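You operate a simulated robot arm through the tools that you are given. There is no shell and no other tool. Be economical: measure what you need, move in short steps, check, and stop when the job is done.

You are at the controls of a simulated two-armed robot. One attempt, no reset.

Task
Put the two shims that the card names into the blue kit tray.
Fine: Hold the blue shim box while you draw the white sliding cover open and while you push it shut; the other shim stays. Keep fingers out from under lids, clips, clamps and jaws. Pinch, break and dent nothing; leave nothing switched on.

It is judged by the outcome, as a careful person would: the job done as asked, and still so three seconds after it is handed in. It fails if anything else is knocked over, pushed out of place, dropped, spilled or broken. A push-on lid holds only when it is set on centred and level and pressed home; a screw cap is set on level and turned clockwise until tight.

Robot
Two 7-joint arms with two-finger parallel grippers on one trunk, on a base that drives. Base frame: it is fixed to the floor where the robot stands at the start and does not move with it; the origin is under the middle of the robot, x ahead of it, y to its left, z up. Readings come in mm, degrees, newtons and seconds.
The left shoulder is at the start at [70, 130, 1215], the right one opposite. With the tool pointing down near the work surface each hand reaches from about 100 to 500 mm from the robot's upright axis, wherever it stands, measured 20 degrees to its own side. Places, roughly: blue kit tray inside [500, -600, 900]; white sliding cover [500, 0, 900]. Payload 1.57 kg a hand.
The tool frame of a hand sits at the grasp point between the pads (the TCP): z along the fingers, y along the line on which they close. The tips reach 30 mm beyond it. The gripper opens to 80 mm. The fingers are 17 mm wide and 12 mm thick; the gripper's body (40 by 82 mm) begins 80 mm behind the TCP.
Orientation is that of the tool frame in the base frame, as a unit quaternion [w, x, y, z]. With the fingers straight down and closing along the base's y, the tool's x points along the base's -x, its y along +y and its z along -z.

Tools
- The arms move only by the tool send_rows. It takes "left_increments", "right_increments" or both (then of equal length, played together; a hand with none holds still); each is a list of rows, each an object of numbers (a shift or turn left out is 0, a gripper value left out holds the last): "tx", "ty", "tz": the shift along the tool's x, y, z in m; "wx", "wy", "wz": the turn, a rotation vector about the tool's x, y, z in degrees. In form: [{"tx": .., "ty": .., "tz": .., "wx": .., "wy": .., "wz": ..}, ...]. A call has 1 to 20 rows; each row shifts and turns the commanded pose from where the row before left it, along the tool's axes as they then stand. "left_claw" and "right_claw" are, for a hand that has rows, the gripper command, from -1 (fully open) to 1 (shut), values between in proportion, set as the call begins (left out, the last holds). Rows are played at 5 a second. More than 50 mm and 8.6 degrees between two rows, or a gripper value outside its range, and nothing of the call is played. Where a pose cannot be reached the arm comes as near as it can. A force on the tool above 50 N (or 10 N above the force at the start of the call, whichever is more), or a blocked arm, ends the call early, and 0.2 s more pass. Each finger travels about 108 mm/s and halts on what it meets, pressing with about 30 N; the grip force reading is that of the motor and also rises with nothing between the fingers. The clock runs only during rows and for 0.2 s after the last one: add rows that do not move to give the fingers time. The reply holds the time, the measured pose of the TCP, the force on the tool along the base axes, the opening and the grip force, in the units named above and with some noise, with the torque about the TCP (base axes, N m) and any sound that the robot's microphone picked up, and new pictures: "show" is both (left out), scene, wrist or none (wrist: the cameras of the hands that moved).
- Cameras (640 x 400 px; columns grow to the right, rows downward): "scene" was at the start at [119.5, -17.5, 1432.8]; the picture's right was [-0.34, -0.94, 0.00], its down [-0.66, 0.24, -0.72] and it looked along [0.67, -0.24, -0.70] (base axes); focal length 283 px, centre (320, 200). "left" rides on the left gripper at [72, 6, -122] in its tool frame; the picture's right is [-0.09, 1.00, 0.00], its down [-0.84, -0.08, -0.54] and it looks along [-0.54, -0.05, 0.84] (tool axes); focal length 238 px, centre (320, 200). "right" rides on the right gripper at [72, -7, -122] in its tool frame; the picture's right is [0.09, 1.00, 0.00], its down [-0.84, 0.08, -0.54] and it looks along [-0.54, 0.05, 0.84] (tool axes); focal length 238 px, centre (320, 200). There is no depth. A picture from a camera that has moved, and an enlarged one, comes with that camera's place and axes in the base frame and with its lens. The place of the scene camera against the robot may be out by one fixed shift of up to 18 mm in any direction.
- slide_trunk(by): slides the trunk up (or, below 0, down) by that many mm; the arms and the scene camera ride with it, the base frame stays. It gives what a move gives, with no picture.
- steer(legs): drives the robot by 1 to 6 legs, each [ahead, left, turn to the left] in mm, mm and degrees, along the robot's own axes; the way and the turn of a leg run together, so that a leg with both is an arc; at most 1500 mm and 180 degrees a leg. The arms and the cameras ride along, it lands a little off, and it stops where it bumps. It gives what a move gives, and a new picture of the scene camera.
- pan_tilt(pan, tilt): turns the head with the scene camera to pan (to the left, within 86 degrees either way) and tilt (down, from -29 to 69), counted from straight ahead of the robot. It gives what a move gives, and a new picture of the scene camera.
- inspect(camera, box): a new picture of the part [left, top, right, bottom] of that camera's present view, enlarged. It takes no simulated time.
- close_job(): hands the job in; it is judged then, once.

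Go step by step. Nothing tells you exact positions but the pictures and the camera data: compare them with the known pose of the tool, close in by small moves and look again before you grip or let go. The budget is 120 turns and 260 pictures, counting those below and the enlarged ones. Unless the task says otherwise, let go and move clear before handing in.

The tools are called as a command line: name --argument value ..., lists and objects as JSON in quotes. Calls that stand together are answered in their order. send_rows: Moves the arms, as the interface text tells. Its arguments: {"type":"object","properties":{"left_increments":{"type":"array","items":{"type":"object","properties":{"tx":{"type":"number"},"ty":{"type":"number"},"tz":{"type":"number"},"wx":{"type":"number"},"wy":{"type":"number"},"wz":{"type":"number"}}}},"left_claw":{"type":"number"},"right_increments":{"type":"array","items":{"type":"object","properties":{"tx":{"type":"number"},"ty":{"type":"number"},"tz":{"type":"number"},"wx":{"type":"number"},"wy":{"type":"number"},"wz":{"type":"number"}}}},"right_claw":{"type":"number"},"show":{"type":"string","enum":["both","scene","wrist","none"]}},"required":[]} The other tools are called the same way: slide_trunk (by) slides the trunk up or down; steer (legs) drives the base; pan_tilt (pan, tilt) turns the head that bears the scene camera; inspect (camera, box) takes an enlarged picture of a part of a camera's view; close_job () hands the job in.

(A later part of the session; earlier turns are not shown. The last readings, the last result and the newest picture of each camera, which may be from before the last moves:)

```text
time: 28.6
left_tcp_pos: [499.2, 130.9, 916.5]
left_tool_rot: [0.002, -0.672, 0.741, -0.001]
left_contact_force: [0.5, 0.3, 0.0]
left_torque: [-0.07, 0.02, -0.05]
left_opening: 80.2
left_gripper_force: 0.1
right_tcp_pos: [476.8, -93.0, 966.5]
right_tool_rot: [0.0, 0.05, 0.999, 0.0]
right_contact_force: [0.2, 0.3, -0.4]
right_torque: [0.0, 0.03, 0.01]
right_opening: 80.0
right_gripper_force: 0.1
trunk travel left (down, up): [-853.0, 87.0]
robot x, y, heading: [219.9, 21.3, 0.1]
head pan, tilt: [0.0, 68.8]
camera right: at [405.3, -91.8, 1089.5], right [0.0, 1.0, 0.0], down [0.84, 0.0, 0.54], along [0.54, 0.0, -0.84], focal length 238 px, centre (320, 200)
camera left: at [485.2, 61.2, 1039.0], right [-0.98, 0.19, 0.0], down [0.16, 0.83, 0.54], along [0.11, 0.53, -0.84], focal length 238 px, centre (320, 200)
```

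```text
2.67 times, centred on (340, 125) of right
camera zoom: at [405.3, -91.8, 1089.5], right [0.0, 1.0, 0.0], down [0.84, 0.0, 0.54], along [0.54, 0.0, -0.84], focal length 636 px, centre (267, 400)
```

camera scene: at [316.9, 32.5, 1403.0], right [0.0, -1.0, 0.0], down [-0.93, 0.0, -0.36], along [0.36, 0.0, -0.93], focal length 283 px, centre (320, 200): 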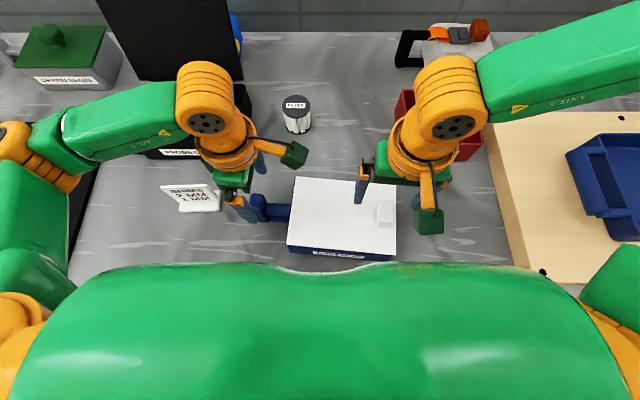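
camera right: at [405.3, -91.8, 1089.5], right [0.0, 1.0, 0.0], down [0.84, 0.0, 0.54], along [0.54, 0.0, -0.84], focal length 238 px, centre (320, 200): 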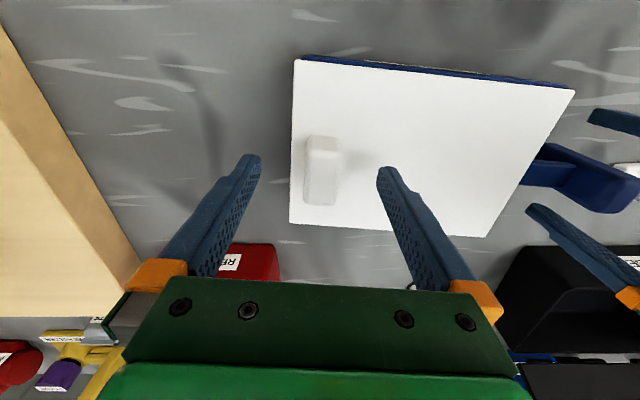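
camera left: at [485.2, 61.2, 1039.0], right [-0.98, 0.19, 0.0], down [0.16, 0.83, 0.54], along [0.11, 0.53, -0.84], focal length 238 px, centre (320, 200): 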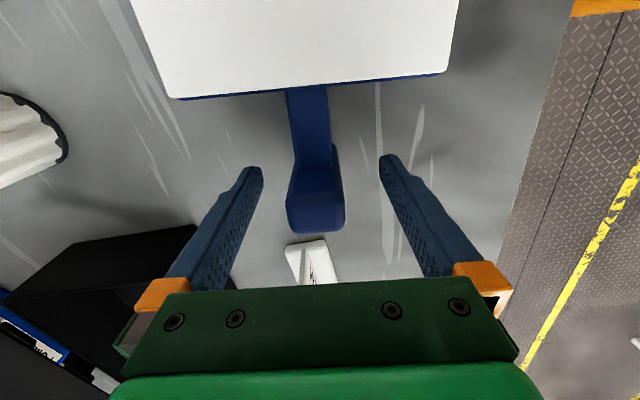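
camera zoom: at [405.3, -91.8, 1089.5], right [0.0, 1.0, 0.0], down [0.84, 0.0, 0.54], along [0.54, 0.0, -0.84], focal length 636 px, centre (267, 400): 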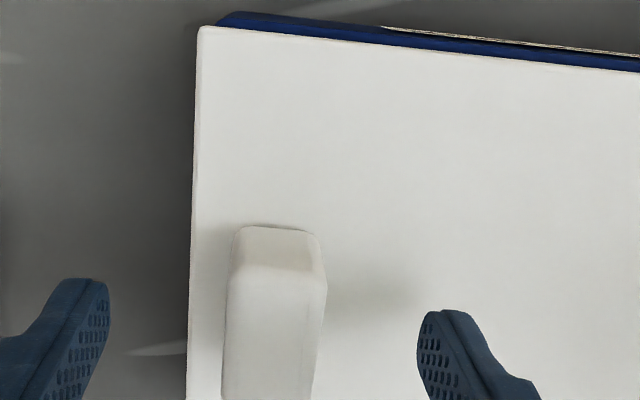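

The post is centred in the left fingers, so I'll close there. The right hand shifts over the knob centre (487,−88.5) and descends so the tips sit around the knob, above the cover.

send_rows --left_increments '[{}, {}, {}, {}, {}, {}]' --left_claw 1 --right_increments '[{"tx": -0.0076, "ty": 0.0047}, {}, {"tz": 0.01}, {"tz": 0.01}, {}, {}]' --show "wrist"

inspect --camera "right" --box '[220, 80, 460, 230]'

```text
time: 30.0
left_tcp_pos: [499.1, 130.1, 916.7]
left_tool_rot: [0.001, -0.672, 0.741, -0.002]
left_contact_force: [1.5, 0.1, 2.4]
left_torque: [-0.18, 0.48, 0.16]
left_opening: 31.9
left_gripper_force: 30.0
right_tcp_pos: [484.0, -97.9, 954.9]
right_tool_rot: [-0.001, 0.049, 0.999, 0.0]
right_contact_force: [-0.2, -0.1, 0.6]
right_torque: [-0.02, -0.02, 0.0]
right_opening: 80.1
right_gripper_force: 0.0
right hand out of reach, approached as far as the arm can: row 3, 4
trunk travel left (down, up): [-853.0, 87.0]
robot x, y, heading: [221.0, 18.7, -0.5]
head pan, tilt: [0.0, 68.8]
camera right: at [412.5, -98.2, 1076.6], right [0.01, 1.0, 0.0], down [0.84, -0.01, 0.54], along [0.54, 0.0, -0.84], focal length 238 px, centre (320, 200)
camera left: at [485.7, 61.2, 1039.2], right [-0.98, 0.19, 0.0], down [0.16, 0.83, 0.54], along [0.11, 0.53, -0.84], focal length 238 px, centre (320, 200)
```

right: 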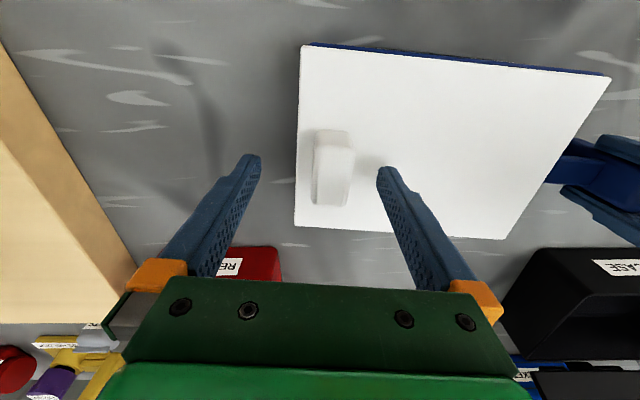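
left: 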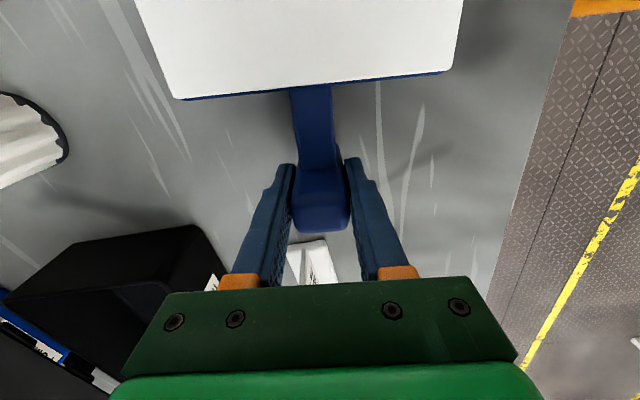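

```text
2.67 times, centred on (340, 155) of right
camera zoom: at [412.5, -98.2, 1076.6], right [0.01, 1.0, 0.0], down [0.84, -0.01, 0.54], along [0.54, 0.0, -0.84], focal length 636 px, centre (267, 320)
```

zoom: 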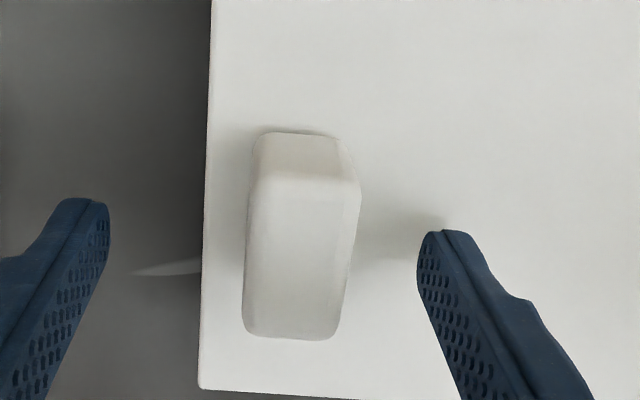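

The right arm still limits low down near the knob. I'll shift the robot left, and lean the left hand outward (tilted about the x line its fingers close on) so both arms reach. First I release and raise.

send_rows --left_increments '[{}, {}, {}, {"tz": -0.04}, {"tz": -0.04}, {"wy": 8}, {"wy": 8}, {"wy": 8}, {}]' --left_claw -1 --right_increments '[{"tz": -0.03}, {"tz": -0.03}, {}, {}, {}, {}, {}, {}, {}]' --show "none"

steer --legs '[[0, 38, 0]]'

```text
time: 32.0
left_tcp_pos: [497.7, 132.0, 995.9]
left_tool_rot: [-0.154, -0.657, 0.725, -0.142]
left_contact_force: [-0.6, 0.7, -0.6]
left_torque: [-0.03, -0.02, 0.01]
left_opening: 79.8
left_gripper_force: 0.0
right_tcp_pos: [485.3, -96.7, 1015.1]
right_tool_rot: [-0.001, 0.049, 0.999, 0.0]
right_contact_force: [-0.6, 0.0, -0.2]
right_torque: [-0.01, 0.02, -0.02]
right_opening: 80.1
right_gripper_force: 0.1
trunk travel left (down, up): [-853.0, 87.0]
robot x, y, heading: [219.5, 20.2, 0.0]
head pan, tilt: [0.0, 68.8]
```

```text
time: 32.8
left_tcp_pos: [497.0, 162.9, 996.8]
left_tool_rot: [-0.151, -0.657, 0.725, -0.139]
left_contact_force: [-1.1, -0.4, -0.2]
left_torque: [0.03, -0.03, 0.0]
left_opening: 79.8
left_gripper_force: 0.1
right_tcp_pos: [484.5, -64.6, 1014.8]
right_tool_rot: [0.0, 0.049, 0.999, 0.004]
right_contact_force: [0.0, 0.3, 0.0]
right_torque: [0.06, 0.0, -0.02]
right_opening: 79.9
right_gripper_force: 0.0
trunk travel left (down, up): [-853.0, 87.0]
robot x, y, heading: [219.0, 60.8, -0.0]
head pan, tilt: [0.0, 68.8]
camera scene: at [316.8, 61.3, 1403.0], right [0.0, -1.0, -0.01], down [-0.93, 0.0, -0.36], along [0.36, 0.01, -0.93], focal length 283 px, centre (320, 200)
```

scene: 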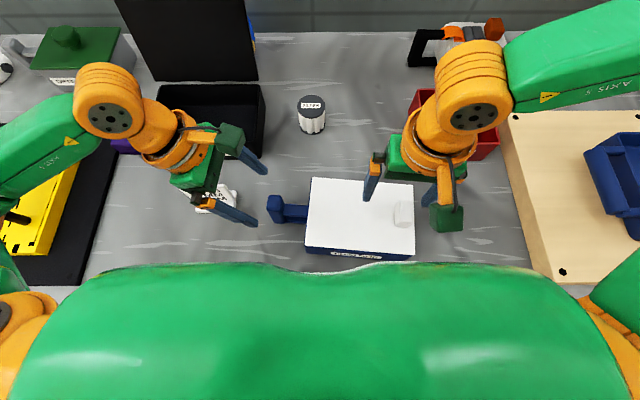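

send_rows --left_increments '[{"tx": 0.014, "ty": -0.003, "tz": 0.006}, {"tx": 0.014, "ty": -0.003, "tz": 0.0064}, {"tx": -0.0081, "tz": 0.0183}, {}, {}]' --show "wrist"

```text
time: 34.0
left_tcp_pos: [500.0, 136.5, 976.2]
left_tool_rot: [-0.153, -0.657, 0.725, -0.141]
left_contact_force: [0.1, 0.7, 0.2]
left_torque: [0.01, -0.02, 0.02]
left_opening: 80.1
left_gripper_force: 0.0
right_tcp_pos: [484.9, -59.3, 1014.7]
right_tool_rot: [0.0, 0.049, 0.999, 0.0]
right_contact_force: [0.1, -0.3, 0.4]
right_torque: [0.01, 0.0, 0.01]
right_opening: 80.0
right_gripper_force: 0.0
trunk travel left (down, up): [-853.0, 87.0]
robot x, y, heading: [220.4, 62.8, 0.0]
head pan, tilt: [0.0, 68.8]
camera left: at [491.5, 122.3, 1117.9], right [-0.98, 0.18, -0.04], down [0.17, 0.97, 0.15], along [0.07, 0.15, -0.99], focal length 238 px, centre (320, 200)
```

left: 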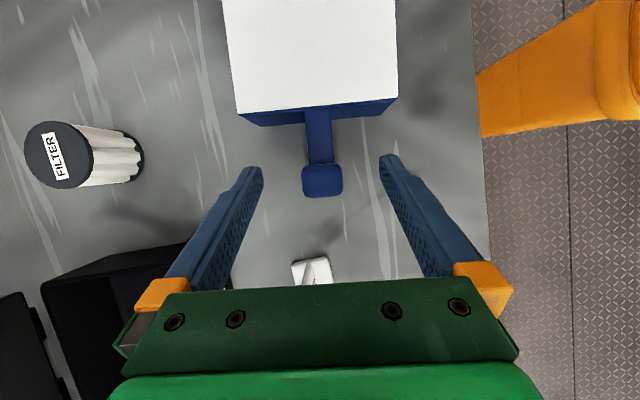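

The post is at (500,135). I'll go straight down and grip.

send_rows --left_increments '[{"tx": -0.0105, "tz": 0.026}, {"tx": -0.01, "tz": 0.026}, {}, {}]' --show "wrist"

send_rows --left_increments '[{}, {}, {}, {}]' --left_claw 1 --show "wrist"

```text
time: 35.0
left_tcp_pos: [498.5, 133.8, 921.2]
left_tool_rot: [-0.154, -0.656, 0.725, -0.141]
left_contact_force: [0.0, -0.4, -0.2]
left_torque: [-0.02, -0.01, -0.02]
left_opening: 80.1
left_gripper_force: 0.0
right_tcp_pos: [484.9, -59.0, 1015.3]
right_tool_rot: [0.0, 0.048, 0.999, 0.001]
right_contact_force: [1.1, -0.4, -0.3]
right_torque: [-0.01, 0.02, -0.02]
right_opening: 80.1
right_gripper_force: 0.1
trunk travel left (down, up): [-853.0, 87.0]
robot x, y, heading: [220.4, 58.6, -0.3]
head pan, tilt: [0.0, 68.8]
camera left: at [489.6, 119.8, 1062.4], right [-0.98, 0.18, -0.04], down [0.17, 0.97, 0.15], along [0.07, 0.14, -0.99], focal length 238 px, centre (320, 200)
```

left: 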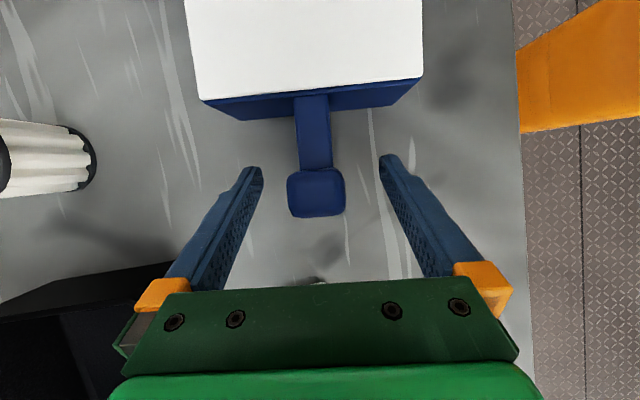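

```text
time: 36.0
left_tcp_pos: [499.0, 134.5, 921.7]
left_tool_rot: [-0.154, -0.657, 0.725, -0.141]
left_contact_force: [-0.6, -1.1, 0.7]
left_torque: [-0.05, 0.05, 0.23]
left_opening: 31.7
left_gripper_force: 30.4
right_tcp_pos: [484.1, -59.2, 1014.0]
right_tool_rot: [-0.001, 0.048, 0.999, 0.0]
right_contact_force: [-0.1, 0.4, 0.3]
right_torque: [-0.04, 0.0, -0.01]
right_opening: 80.0
right_gripper_force: 0.1
trunk travel left (down, up): [-853.0, 87.0]
robot x, y, heading: [218.4, 58.9, -0.1]
head pan, tilt: [0.0, 68.8]
camera left: at [489.8, 119.7, 1062.6], right [-0.98, 0.18, -0.04], down [0.17, 0.97, 0.15], along [0.07, 0.14, -0.99], focal length 238 px, centre (320, 200)
```

left: 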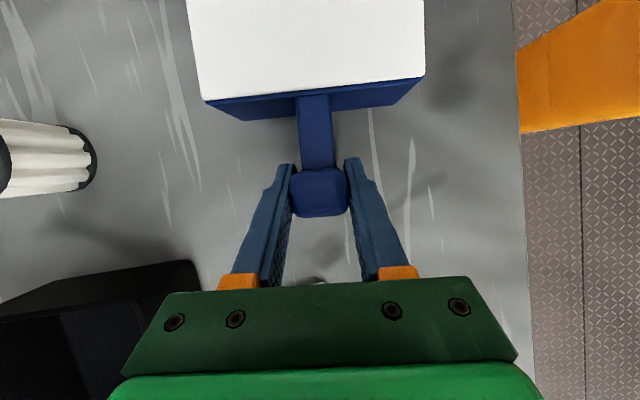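

Held again. Now the right hand goes over the knob.

send_rows --right_increments '[{"tx": -0.0053, "ty": -0.0296}, {"tz": 0.024}, {"tz": 0.024}, {}, {}]' --show "wrist"

inspect --camera "right" --box '[220, 60, 460, 230]'

```text
time: 37.2
left_tcp_pos: [498.0, 132.8, 922.0]
left_tool_rot: [-0.153, -0.657, 0.725, -0.141]
left_contact_force: [-0.8, -0.6, 0.2]
left_torque: [-0.13, 0.32, 0.03]
left_opening: 31.9
left_gripper_force: 29.9
right_tcp_pos: [488.5, -90.1, 967.3]
right_tool_rot: [0.0, 0.049, 0.999, 0.0]
right_contact_force: [0.1, 0.0, -0.7]
right_torque: [-0.02, 0.01, -0.02]
right_opening: 79.9
right_gripper_force: 0.1
trunk travel left (down, up): [-853.0, 87.0]
robot x, y, heading: [220.6, 57.1, -0.1]
head pan, tilt: [0.0, 68.8]
camera right: at [417.1, -89.4, 1088.3], right [0.0, 1.0, 0.0], down [0.84, 0.0, 0.54], along [0.54, 0.0, -0.84], focal length 238 px, centre (320, 200)
```

right: 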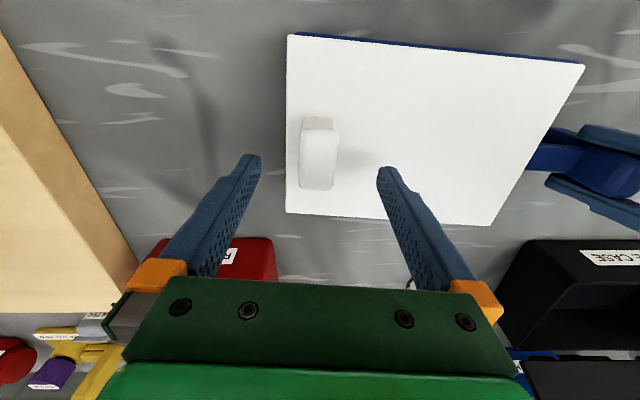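

```text
2.35 times, centred on (340, 145) of right
camera zoom: at [417.1, -89.4, 1088.3], right [0.0, 1.0, 0.0], down [0.84, 0.0, 0.54], along [0.54, 0.0, -0.84], focal length 561 px, centre (273, 329)
```

zoom: 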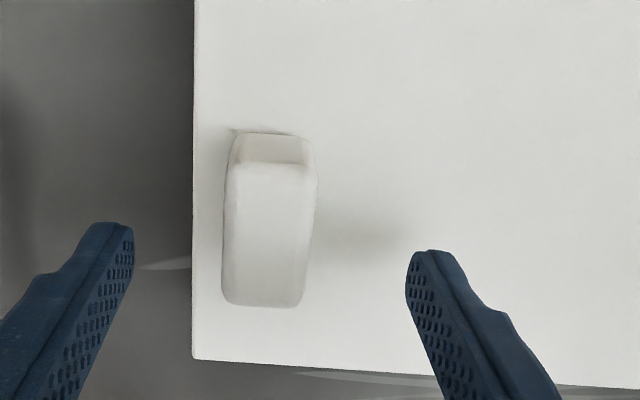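

Well centred. I'll descend toward the cover.

send_rows --right_increments '[{"tx": 0.003, "tz": 0.01}, {"tz": 0.01}, {}, {}]' --show "wrist"

inspect --camera "right" --box '[220, 80, 460, 250]'

```text
time: 38.2
left_tcp_pos: [497.9, 133.3, 921.8]
left_tool_rot: [-0.152, -0.657, 0.725, -0.141]
left_contact_force: [-1.5, -0.7, -0.9]
left_torque: [-0.09, 0.35, 0.04]
left_opening: 31.8
left_gripper_force: 30.0
right_tcp_pos: [485.1, -89.0, 948.2]
right_tool_rot: [0.0, 0.049, 0.999, 0.0]
right_contact_force: [-0.1, 0.2, -0.8]
right_torque: [0.0, 0.03, 0.0]
right_opening: 79.7
right_gripper_force: 0.1
trunk travel left (down, up): [-853.0, 87.0]
robot x, y, heading: [219.7, 58.8, -0.1]
head pan, tilt: [0.0, 68.8]
camera right: at [413.5, -89.1, 1070.0], right [0.01, 1.0, 0.0], down [0.84, 0.0, 0.54], along [0.54, 0.0, -0.84], focal length 238 px, centre (320, 200)
```

right: 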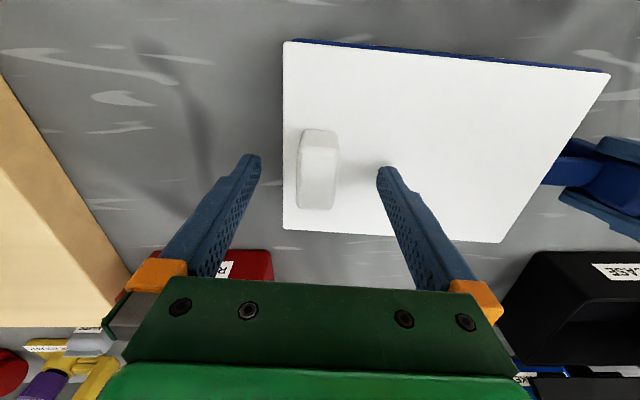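

```text
2.35 times, centred on (340, 165) of right
camera zoom: at [413.5, -89.1, 1070.0], right [0.01, 1.0, 0.0], down [0.84, 0.0, 0.54], along [0.54, 0.0, -0.84], focal length 561 px, centre (273, 282)
```

zoom: 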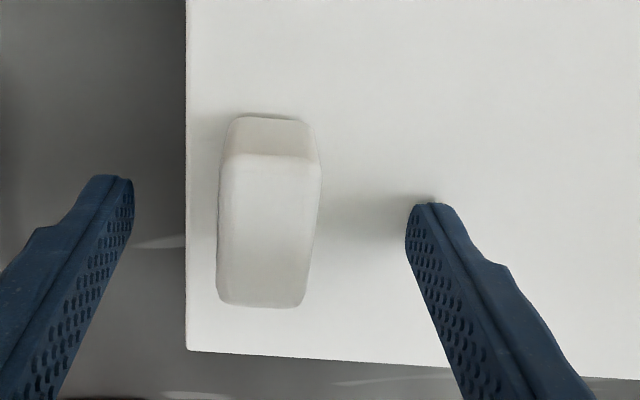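

send_rows --right_increments '[{"tz": 0.005}, {}]' --show "none"

send_rows --right_increments '[{}, {}, {}, {}]' --right_claw 1 --show "wrist"

inspect --camera "right" --box '[220, 80, 460, 250]'

```text
time: 38.8
left_tcp_pos: [496.2, 132.6, 920.5]
left_tool_rot: [-0.151, -0.658, 0.724, -0.142]
left_contact_force: [3.9, -1.0, -2.5]
left_torque: [-0.81, 0.42, 0.47]
left_opening: 31.9
left_gripper_force: 30.2
right_tcp_pos: [485.0, -87.5, 944.8]
right_tool_rot: [0.005, 0.047, 0.999, 0.003]
right_contact_force: [-3.7, -3.2, 27.1]
right_torque: [1.07, 0.13, 0.08]
right_opening: 77.2
right_gripper_force: 0.1
trunk travel left (down, up): [-853.0, 87.0]
robot x, y, heading: [221.8, 59.0, -0.2]
head pan, tilt: [0.0, 68.8]
stopped in row 2 (right hand): the force on the tool passed its limit at 54 N (the readings are from after the stop); the commanded pose is now the measured one
```

```text
time: 39.6
left_tcp_pos: [495.9, 134.9, 922.0]
left_tool_rot: [-0.15, -0.659, 0.724, -0.139]
left_contact_force: [3.7, 13.9, 5.5]
left_torque: [-0.53, 0.69, 0.31]
left_opening: 31.9
left_gripper_force: 29.7
right_tcp_pos: [484.6, -89.5, 944.5]
right_tool_rot: [0.007, 0.047, 0.999, 0.0]
right_contact_force: [-2.4, -20.8, 37.7]
right_torque: [-0.73, -0.05, 0.64]
right_opening: 22.8
right_gripper_force: 30.2
trunk travel left (down, up): [-853.0, 87.0]
robot x, y, heading: [222.9, 64.3, 0.2]
head pan, tilt: [0.0, 68.8]
stopped in row 4 (right hand): the force on the tool passed its limit at 51 N (the readings are from after the stop); the commanded pose is now the measured one
camera right: at [411.2, -89.1, 1067.0], right [0.0, 1.0, 0.0], down [0.83, 0.0, 0.55], along [0.55, 0.0, -0.83], focal length 238 px, centre (320, 200)
```

right: 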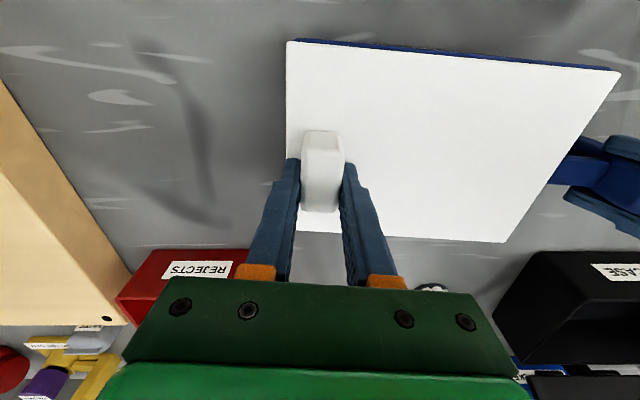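

```text
2.35 times, centred on (340, 165) of right
camera zoom: at [411.2, -89.1, 1067.0], right [0.0, 1.0, 0.0], down [0.83, 0.0, 0.55], along [0.55, 0.0, -0.83], focal length 561 px, centre (273, 282)
```

zoom: 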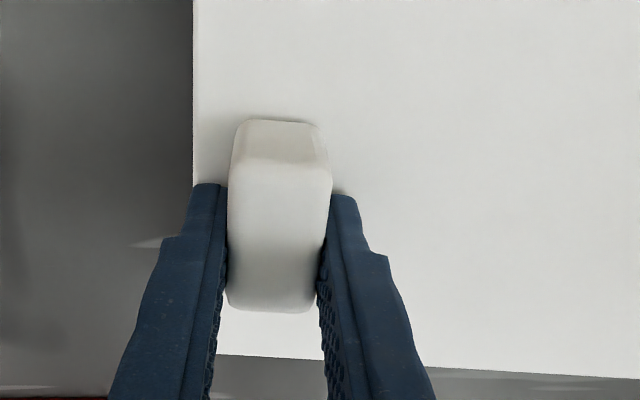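

The tips touched the cover, so its top is at z≈915. I'll relax by raising slightly to relieve the load before sliding.

send_rows --right_increments '[{"tz": -0.001}, {"tz": -0.001}, {}]' --show "none"

```text
time: 40.4
left_tcp_pos: [498.0, 134.9, 920.5]
left_tool_rot: [-0.151, -0.658, 0.724, -0.141]
left_contact_force: [1.8, 17.4, 9.4]
left_torque: [-0.46, 0.16, 0.49]
left_opening: 31.7
left_gripper_force: 30.0
right_tcp_pos: [486.4, -88.5, 946.2]
right_tool_rot: [0.004, 0.047, 0.999, 0.002]
right_contact_force: [-6.3, -17.0, -3.0]
right_torque: [-1.1, -0.02, 0.37]
right_opening: 23.6
right_gripper_force: 30.5
trunk travel left (down, up): [-853.0, 87.0]
robot x, y, heading: [221.3, 58.5, 0.1]
head pan, tilt: [0.0, 68.8]
```

Loads are fine now. I'll pull the cover toward −y along the box axis by 40 mm.

send_rows --right_increments '[{"ty": -0.01}, {"ty": -0.01}, {"ty": -0.01}, {"ty": -0.01}, {}]' --show "both"

```text
time: 41.6
left_tcp_pos: [499.2, 133.8, 920.0]
left_tool_rot: [-0.151, -0.658, 0.725, -0.139]
left_contact_force: [3.2, -3.8, 6.5]
left_torque: [-0.9, 0.07, 0.43]
left_opening: 32.1
left_gripper_force: 29.5
right_tcp_pos: [483.8, -127.7, 946.9]
right_tool_rot: [0.004, 0.048, 0.999, 0.004]
right_contact_force: [-2.5, 1.3, -3.7]
right_torque: [-0.56, -0.13, 0.37]
right_opening: 23.4
right_gripper_force: 30.0
trunk travel left (down, up): [-853.0, 87.0]
robot x, y, heading: [220.7, 55.2, -0.1]
head pan, tilt: [0.0, 68.8]
camera scene: at [316.8, 68.2, 1403.0], right [0.0, -1.0, 0.0], down [-0.93, 0.0, -0.36], along [0.36, 0.0, -0.93], focal length 283 px, centre (320, 200)
camera right: at [410.8, -128.9, 1068.2], right [0.0, 1.0, 0.01], down [0.84, -0.01, 0.55], along [0.55, 0.0, -0.84], focal length 238 px, centre (320, 200)
```

scene: 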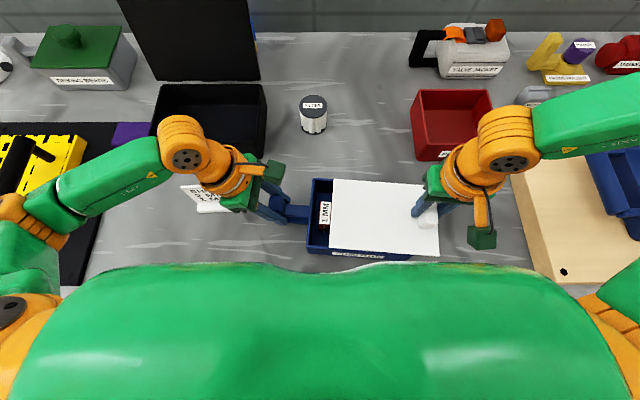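
right: 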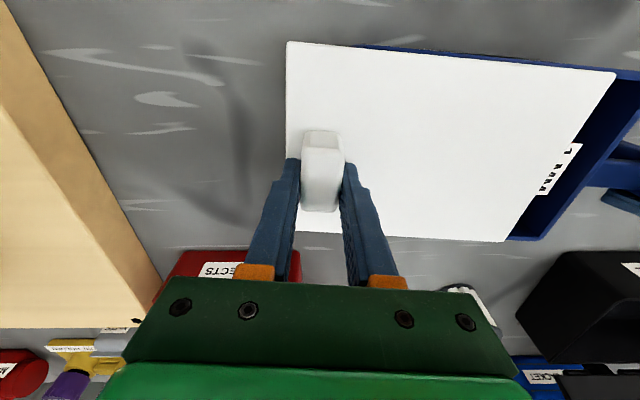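

The cover slides and the "1 MM" label appears. I'll draw on another 40 mm.

send_rows --right_increments '[{"ty": -0.01}, {"ty": -0.01}, {"ty": -0.01}, {"ty": -0.01}, {}]' --show "scene"

inspect --camera "scene" --box '[280, 160, 480, 280]'

```text
time: 42.8
left_tcp_pos: [498.9, 133.8, 921.0]
left_tool_rot: [-0.152, -0.657, 0.725, -0.139]
left_contact_force: [2.2, -1.7, 11.0]
left_torque: [0.07, 0.0, 0.23]
left_opening: 32.0
left_gripper_force: 30.2
right_tcp_pos: [480.3, -168.7, 946.7]
right_tool_rot: [0.006, 0.047, 0.999, 0.002]
right_contact_force: [0.4, -0.4, 4.3]
right_torque: [-0.36, -0.42, 0.35]
right_opening: 23.9
right_gripper_force: 30.4
trunk travel left (down, up): [-853.0, 87.0]
robot x, y, heading: [217.0, 60.4, -0.0]
head pan, tilt: [0.0, 68.8]
camera scene: at [316.4, 68.4, 1403.1], right [0.0, -1.0, 0.0], down [-0.93, 0.0, -0.36], along [0.36, 0.0, -0.93], focal length 283 px, centre (320, 200)
```

scene: 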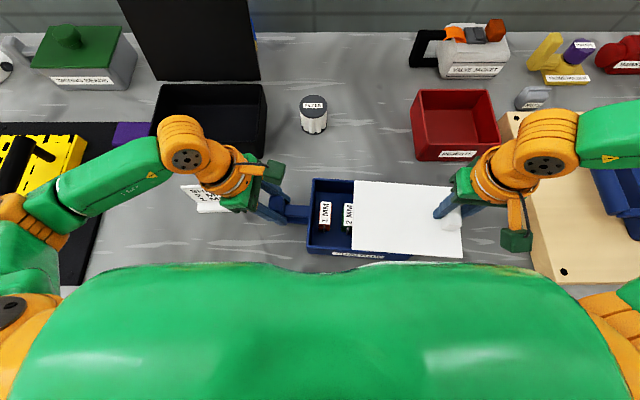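

```text
3.20 times, centred on (380, 220) of scene
camera zoom: at [316.4, 68.4, 1403.1], right [0.0, -1.0, 0.0], down [-0.93, 0.0, -0.36], along [0.36, 0.0, -0.93], focal length 907 px, centre (128, 136)
```

zoom: 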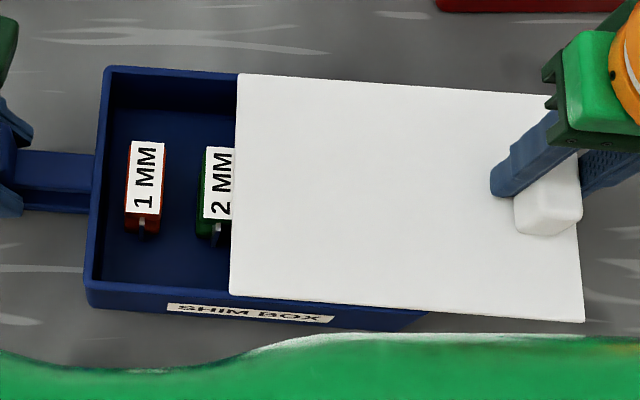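

Both the 1 MM and 2 MM shims are appearing. I'll draw another 35 mm for clear access to the 2 MM one.

send_rows --right_increments '[{"ty": -0.009}, {"ty": -0.009}, {"ty": -0.009}, {"ty": -0.008}, {}]' --show "scene"

inspect --camera "scene" --box '[290, 160, 490, 280]'

inspect --camera "left" --box '[160, 0, 480, 200]'

```text
time: 44.0
left_tcp_pos: [497.8, 133.7, 920.6]
left_tool_rot: [-0.151, -0.658, 0.725, -0.14]
left_contact_force: [3.3, -4.8, 4.5]
left_torque: [-0.44, -0.1, 0.68]
left_opening: 31.9
left_gripper_force: 30.4
right_tcp_pos: [476.2, -201.3, 947.3]
right_tool_rot: [0.004, 0.048, 0.999, 0.002]
right_contact_force: [-2.0, 1.5, 12.4]
right_torque: [-0.22, 0.48, 0.45]
right_opening: 23.8
right_gripper_force: 30.2
trunk travel left (down, up): [-853.0, 87.0]
robot x, y, heading: [219.7, 61.2, 0.1]
head pan, tilt: [0.0, 68.8]
camera scene: at [315.4, 68.9, 1403.2], right [0.0, -1.0, 0.0], down [-0.93, 0.0, -0.36], along [0.36, 0.0, -0.93], focal length 283 px, centre (320, 200)
```

scene: 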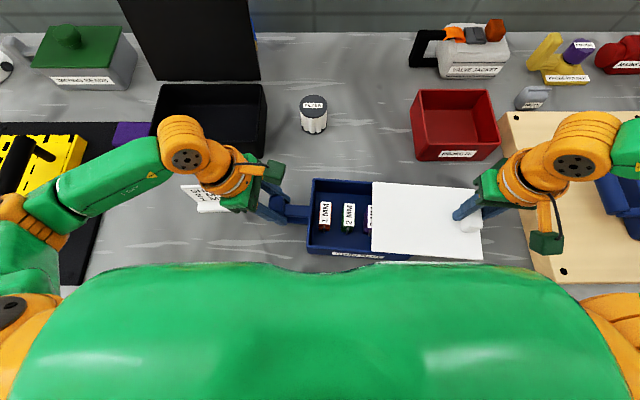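

```text
3.20 times, centred on (390, 220) of scene
camera zoom: at [315.4, 68.9, 1403.2], right [0.0, -1.0, 0.0], down [-0.93, 0.0, -0.36], along [0.36, 0.0, -0.93], focal length 907 px, centre (96, 136)
```

zoom: 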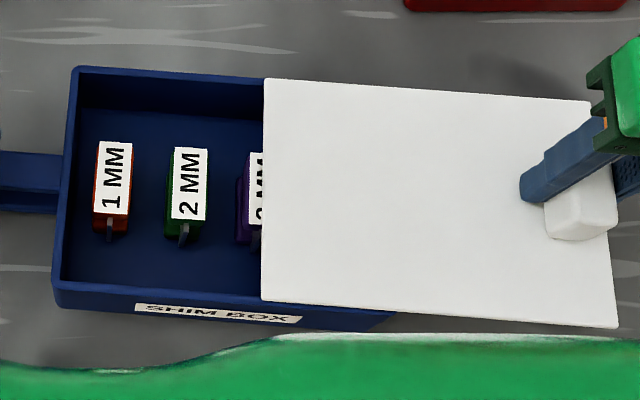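

```text
2.00 times, centred on (320, 100) of left
camera zoom: at [489.1, 119.6, 1061.8], right [-0.98, 0.18, -0.04], down [0.17, 0.97, 0.16], along [0.07, 0.15, -0.99], focal length 477 px, centre (320, 400)
```

zoom: 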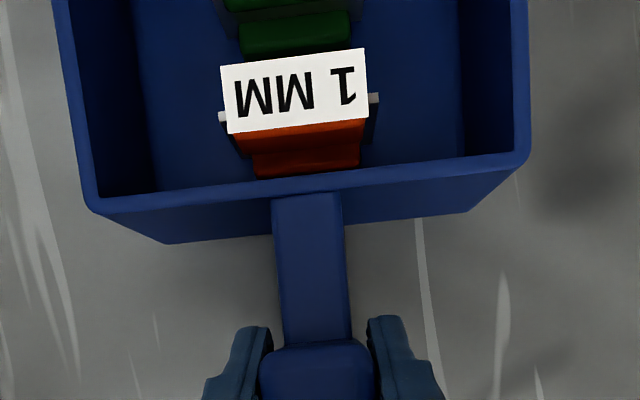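

All three shims are visible: 1 MM red, 2 MM green and a 3 MM purple that stays. The cover is well supported, so I'll ease the right grip open a little and check that it stays put.

send_rows --right_increments '[{}, {}, {}]' --right_claw 0.2 --show "wrist"

```text
time: 44.8
left_tcp_pos: [497.4, 134.0, 920.3]
left_tool_rot: [-0.152, -0.658, 0.724, -0.14]
left_contact_force: [2.2, -4.2, 5.4]
left_torque: [-0.29, -0.01, 0.4]
left_opening: 31.9
left_gripper_force: 30.5
right_tcp_pos: [475.3, -201.8, 945.3]
right_tool_rot: [0.006, 0.048, 0.999, 0.002]
right_contact_force: [-0.1, 0.9, 8.0]
right_torque: [-0.12, 0.09, -0.1]
right_opening: 31.3
right_gripper_force: 0.0
trunk travel left (down, up): [-853.0, 87.0]
robot x, y, heading: [220.0, 60.5, -0.1]
head pan, tilt: [0.0, 68.8]
camera right: at [403.8, -201.9, 1067.3], right [0.0, 1.0, 0.01], down [0.83, -0.01, 0.55], along [0.55, 0.0, -0.83], focal length 238 px, centre (320, 200)
```

right: 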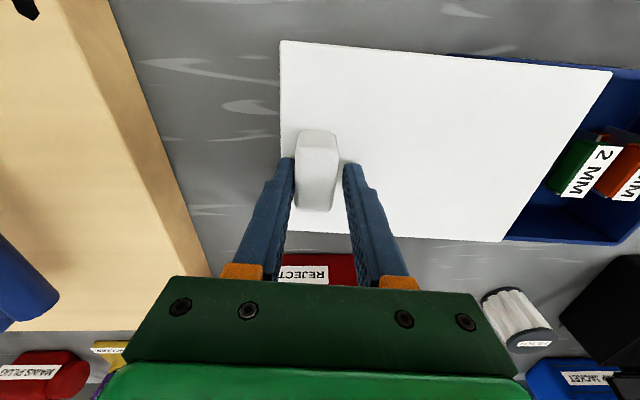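

It stays. I'll lift the right hand straight up slowly.

send_rows --right_increments '[{"tz": -0.005}, {"tz": -0.01}, {"tz": -0.015}, {"tz": -0.03}, {"tz": -0.04}, {}]' --right_claw -0.1 --show "both"

```text
time: 46.2
left_tcp_pos: [498.3, 133.8, 920.0]
left_tool_rot: [-0.151, -0.657, 0.725, -0.139]
left_contact_force: [-1.0, 1.2, 6.1]
left_torque: [0.0, 0.07, 0.22]
left_opening: 32.1
left_gripper_force: 30.2
right_tcp_pos: [476.6, -202.4, 1047.2]
right_tool_rot: [0.005, 0.048, 0.999, 0.003]
right_contact_force: [0.4, -1.2, -0.2]
right_torque: [0.0, -0.02, 0.02]
right_opening: 43.6
right_gripper_force: 0.0
trunk travel left (down, up): [-853.0, 87.0]
robot x, y, heading: [219.1, 57.3, -0.2]
head pan, tilt: [0.0, 68.8]
camera scene: at [315.5, 68.9, 1403.1], right [0.0, -1.0, 0.0], down [-0.93, 0.0, -0.36], along [0.36, 0.0, -0.93], focal length 283 px, centre (320, 200)
camera right: at [403.8, -202.8, 1168.1], right [0.0, 1.0, 0.01], down [0.83, -0.01, 0.55], along [0.55, 0.0, -0.83], focal length 238 px, centre (320, 200)
```

scene: 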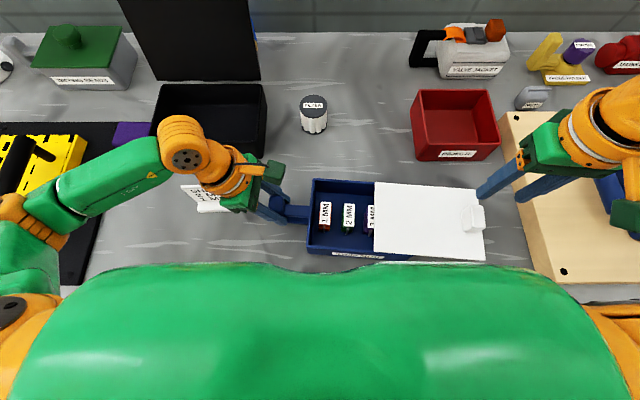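
right: 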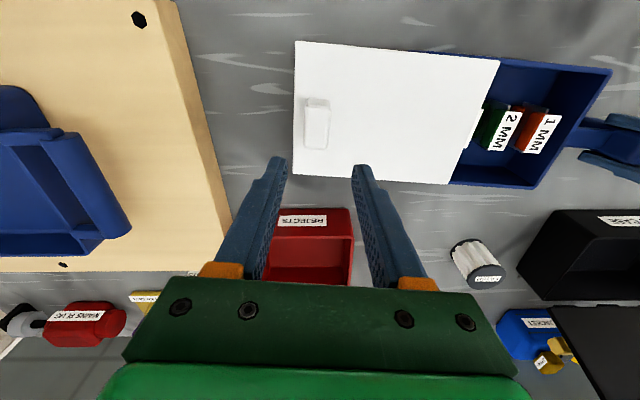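

The cover stays level by itself. Now I release the handle and lift the left hand clear.

send_rows --left_increments '[{}, {}, {}, {"tx": 0.012, "tz": -0.027}, {"tx": 0.012, "tz": -0.027}, {"tx": 0.012, "tz": -0.027}, {}]' --left_claw -1 --show "scene"

inspect --camera "scene" --box '[290, 160, 490, 280]'

```text
time: 47.8
left_tcp_pos: [497.2, 135.5, 1008.5]
left_tool_rot: [-0.151, -0.658, 0.724, -0.14]
left_contact_force: [0.6, -0.2, 0.0]
left_torque: [0.02, 0.01, -0.01]
left_opening: 80.1
left_gripper_force: 0.1
right_tcp_pos: [477.9, -201.1, 1046.1]
right_tool_rot: [0.005, 0.049, 0.999, 0.003]
right_contact_force: [-0.1, -0.2, -0.1]
right_torque: [0.01, -0.02, -0.03]
right_opening: 43.8
right_gripper_force: 0.1
trunk travel left (down, up): [-853.0, 87.0]
robot x, y, heading: [217.6, 57.3, -0.2]
head pan, tilt: [0.0, 68.8]
camera scene: at [316.9, 69.1, 1403.0], right [0.0, -1.0, 0.0], down [-0.93, 0.0, -0.36], along [0.36, 0.0, -0.93], focal length 283 px, centre (320, 200)
```

scene: 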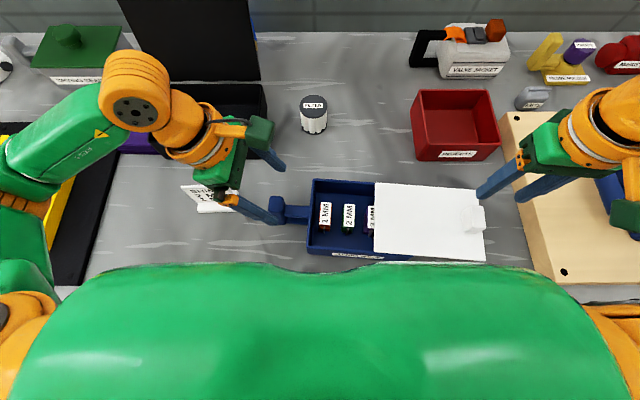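

```text
3.20 times, centred on (390, 220) of scene
camera zoom: at [316.9, 69.1, 1403.0], right [0.0, -1.0, 0.0], down [-0.93, 0.0, -0.36], along [0.36, 0.0, -0.93], focal length 907 px, centre (96, 136)
```

zoom: 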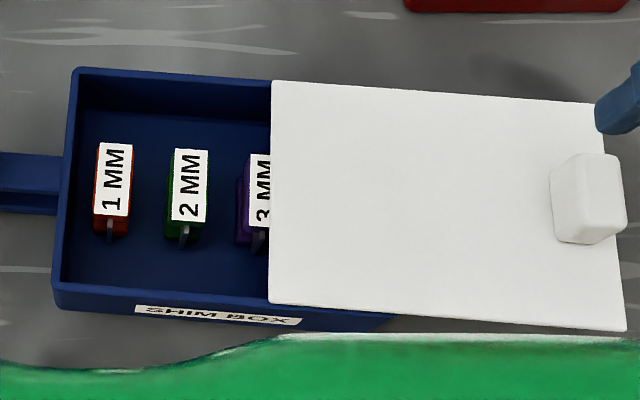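

Stable. To let the right hand reach the shims I'll raise and retract the left, then drive left about 130 mm.

send_rows --left_increments '[{"tx": 0.0163, "ty": 0.025, "tz": -0.0365}, {"tx": 0.0163, "ty": 0.025, "tz": -0.0365}, {"tx": 0.0163, "ty": 0.025, "tz": -0.0365}, {"tx": 0.0163, "ty": 0.025, "tz": -0.0365}, {}]' --show "none"

steer --legs '[[0, 130, 0]]'

```text
time: 49.0
left_tcp_pos: [399.3, 143.1, 1169.0]
left_tool_rot: [-0.151, -0.658, 0.724, -0.139]
left_contact_force: [-0.1, 0.4, 0.4]
left_torque: [0.02, -0.01, 0.0]
left_opening: 80.1
left_gripper_force: 0.0
right_tcp_pos: [477.4, -202.5, 1047.1]
right_tool_rot: [0.005, 0.049, 0.999, 0.003]
right_contact_force: [0.4, -0.9, 0.0]
right_torque: [-0.02, 0.0, -0.02]
right_opening: 43.9
right_gripper_force: 0.0
trunk travel left (down, up): [-853.0, 87.0]
robot x, y, heading: [218.3, 58.1, 0.1]
head pan, tilt: [0.0, 68.8]
```

```text
time: 50.3
left_tcp_pos: [398.1, 267.0, 1167.5]
left_tool_rot: [-0.151, -0.657, 0.725, -0.139]
left_contact_force: [0.1, -0.7, -0.1]
left_torque: [0.03, 0.04, 0.02]
left_opening: 80.0
left_gripper_force: 0.0
right_tcp_pos: [476.4, -78.7, 1045.5]
right_tool_rot: [0.005, 0.048, 0.999, 0.005]
right_contact_force: [0.5, -0.1, 0.8]
right_torque: [0.02, 0.0, -0.01]
right_opening: 44.2
right_gripper_force: 0.1
trunk travel left (down, up): [-853.0, 87.0]
robot x, y, heading: [224.5, 185.4, -0.3]
head pan, tilt: [0.0, 68.8]
camera scene: at [317.1, 193.4, 1403.0], right [-0.01, -1.0, 0.0], down [-0.93, 0.01, -0.36], along [0.36, 0.0, -0.93], focal length 283 px, centre (320, 200)
```

scene: 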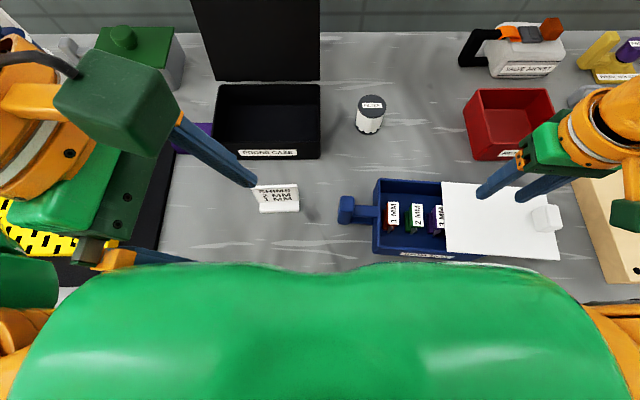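

Now the right hand goes above the 2 MM shim (estimate (489,3)).

send_rows --right_increments '[{"tx": -0.0025, "ty": 0.041, "tz": 0.005}, {"tx": -0.0025, "ty": 0.041, "tz": 0.005}, {}, {}]' --right_claw -1 --show "wrist"

inspect --camera "right" --box '[230, 40, 430, 200]'

```text
time: 51.3
left_tcp_pos: [399.9, 269.2, 1168.2]
left_tool_rot: [-0.151, -0.658, 0.724, -0.14]
left_contact_force: [0.0, 0.5, -0.9]
left_torque: [-0.01, 0.0, 0.0]
left_opening: 80.0
left_gripper_force: 0.0
right_tcp_pos: [489.6, 6.5, 1034.2]
right_tool_rot: [0.005, 0.05, 0.999, 0.003]
right_contact_force: [0.1, -0.4, 0.3]
right_torque: [-0.03, -0.01, 0.03]
right_opening: 80.1
right_gripper_force: 0.2
trunk travel left (down, up): [-853.0, 87.0]
robot x, y, heading: [218.2, 188.1, -0.5]
head pan, tilt: [0.0, 68.8]
camera right: at [417.4, 6.2, 1155.8], right [0.01, 1.0, 0.01], down [0.84, -0.01, 0.55], along [0.55, 0.0, -0.84], focal length 238 px, centre (320, 200)
```

right: 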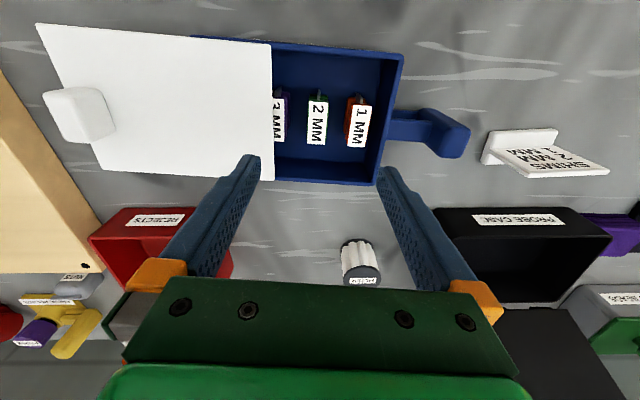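

```text
2.50 times, centred on (330, 120) of right
camera zoom: at [417.4, 6.2, 1155.8], right [0.01, 1.0, 0.01], down [0.84, -0.01, 0.55], along [0.55, 0.0, -0.84], focal length 596 px, centre (295, 400)
```

zoom: 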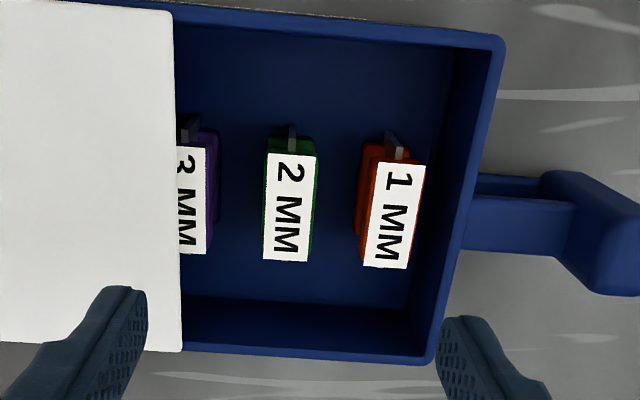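

2 MM is at about (491,4.5). The gaps beside it are about 20 mm, so I'll narrow the opening to about 32 mm and go down to check the alignment.

send_rows --right_increments '[{"tx": -0.001, "ty": -0.002, "tz": 0.035}, {"tz": 0.035}, {}, {}]' --right_claw 0.18 --show "wrist"

inspect --camera "right" --box '[230, 80, 430, 240]'

```text
time: 52.3
left_tcp_pos: [399.1, 270.1, 1168.5]
left_tool_rot: [-0.152, -0.657, 0.725, -0.14]
left_contact_force: [0.4, -0.4, -0.2]
left_torque: [-0.02, -0.02, -0.02]
left_opening: 79.6
left_gripper_force: 0.0
right_tcp_pos: [490.2, 6.0, 965.8]
right_tool_rot: [0.004, 0.049, 0.999, 0.003]
right_contact_force: [-0.1, 0.2, -0.6]
right_torque: [0.01, 0.0, 0.03]
right_opening: 33.0
right_gripper_force: 0.1
trunk travel left (down, up): [-853.0, 87.0]
robot x, y, heading: [218.9, 185.7, -0.2]
head pan, tilt: [0.0, 68.8]
camera right: at [417.1, 6.1, 1087.0], right [0.01, 1.0, 0.01], down [0.84, -0.01, 0.55], along [0.55, 0.0, -0.84], focal length 238 px, centre (320, 200)
```

right: 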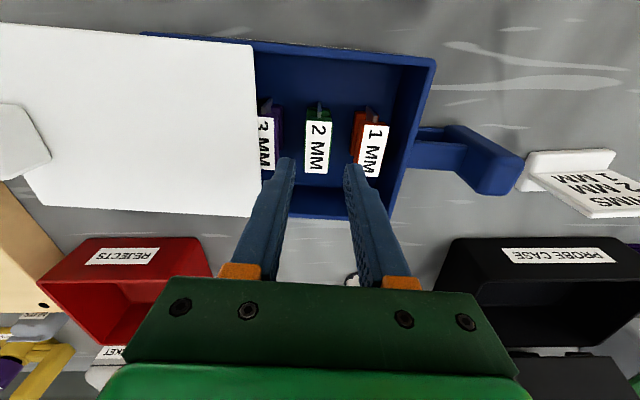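

```text
2.50 times, centred on (330, 160) of right
camera zoom: at [417.1, 6.1, 1087.0], right [0.01, 1.0, 0.01], down [0.84, -0.01, 0.55], along [0.55, 0.0, -0.84], focal length 596 px, centre (295, 300)
```

zoom: 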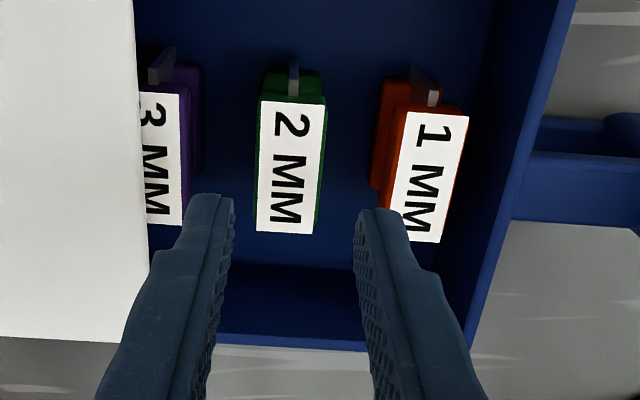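

The label tops are at z≈900. I'll centre by −1.5 mm and go to just about label height for a check.

send_rows --right_increments '[{"tx": 0.001, "ty": -0.0015, "tz": 0.018}, {"tz": 0.018}, {}]' --show "none"

inspect --camera "right" --box '[230, 100, 430, 260]'

```text
time: 53.1
left_tcp_pos: [399.1, 271.4, 1168.3]
left_tool_rot: [-0.152, -0.656, 0.726, -0.14]
left_contact_force: [-0.4, -0.1, -0.2]
left_torque: [0.0, 0.0, 0.02]
left_opening: 80.1
left_gripper_force: 0.0
right_tcp_pos: [490.4, 4.7, 929.5]
right_tool_rot: [0.005, 0.05, 0.999, 0.003]
right_contact_force: [0.2, -0.5, -0.8]
right_torque: [-0.05, -0.01, 0.02]
right_opening: 32.8
right_gripper_force: 0.1
trunk travel left (down, up): [-853.0, 87.0]
robot x, y, heading: [218.2, 190.2, -0.2]
head pan, tilt: [0.0, 68.8]
```

```text
2.50 times, centred on (330, 180) of right
camera zoom: at [417.9, 4.5, 1050.9], right [0.01, 1.0, 0.01], down [0.84, -0.01, 0.55], along [0.55, 0.0, -0.84], focal length 596 px, centre (295, 250)
```

zoom: 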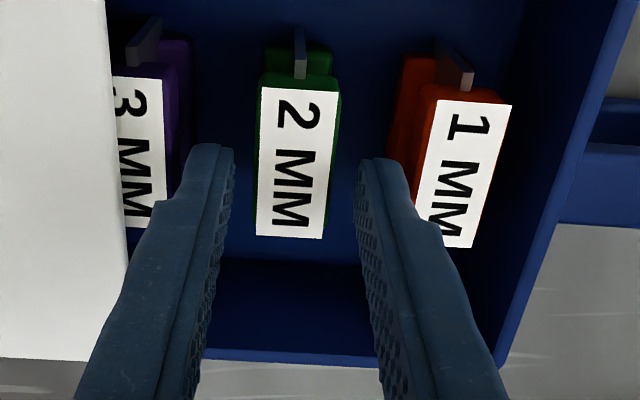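

The fingers line up with the gaps. I'll narrow slightly to 28 mm and descend around the 2 MM block.

send_rows --right_increments '[{}, {"tz": 0.008}, {"tz": 0.008}, {"tz": 0.008}, {"tz": 0.008}, {}]' --right_claw 0.28 --show "none"

inspect --camera "right" --box '[230, 100, 430, 260]'

```text
time: 54.5
left_tcp_pos: [398.8, 271.2, 1168.7]
left_tool_rot: [-0.152, -0.657, 0.725, -0.139]
left_contact_force: [-0.4, -0.2, 0.7]
left_torque: [0.05, 0.01, 0.0]
left_opening: 80.1
left_gripper_force: 0.1
right_tcp_pos: [491.6, 3.8, 896.9]
right_tool_rot: [0.005, 0.05, 0.999, 0.002]
right_contact_force: [0.6, 0.2, 0.9]
right_torque: [0.01, 0.01, 0.01]
right_opening: 28.8
right_gripper_force: 0.0
trunk travel left (down, up): [-853.0, 87.0]
robot x, y, heading: [217.3, 185.2, -0.4]
head pan, tilt: [0.0, 68.8]
```

```text
2.50 times, centred on (330, 180) of right
camera zoom: at [419.1, 3.0, 1018.9], right [0.01, 1.0, 0.01], down [0.84, -0.01, 0.55], along [0.55, 0.0, -0.84], focal length 596 px, centre (295, 250)
```

zoom: 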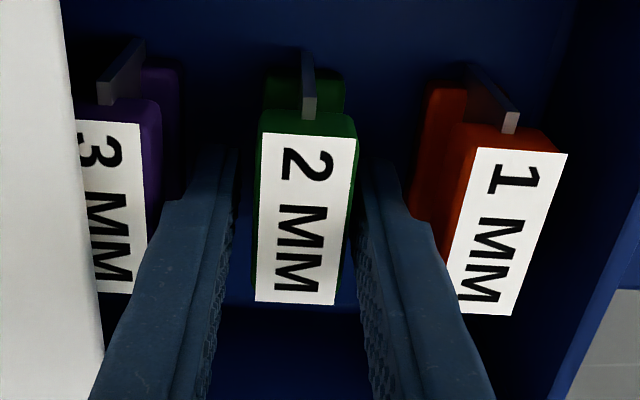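

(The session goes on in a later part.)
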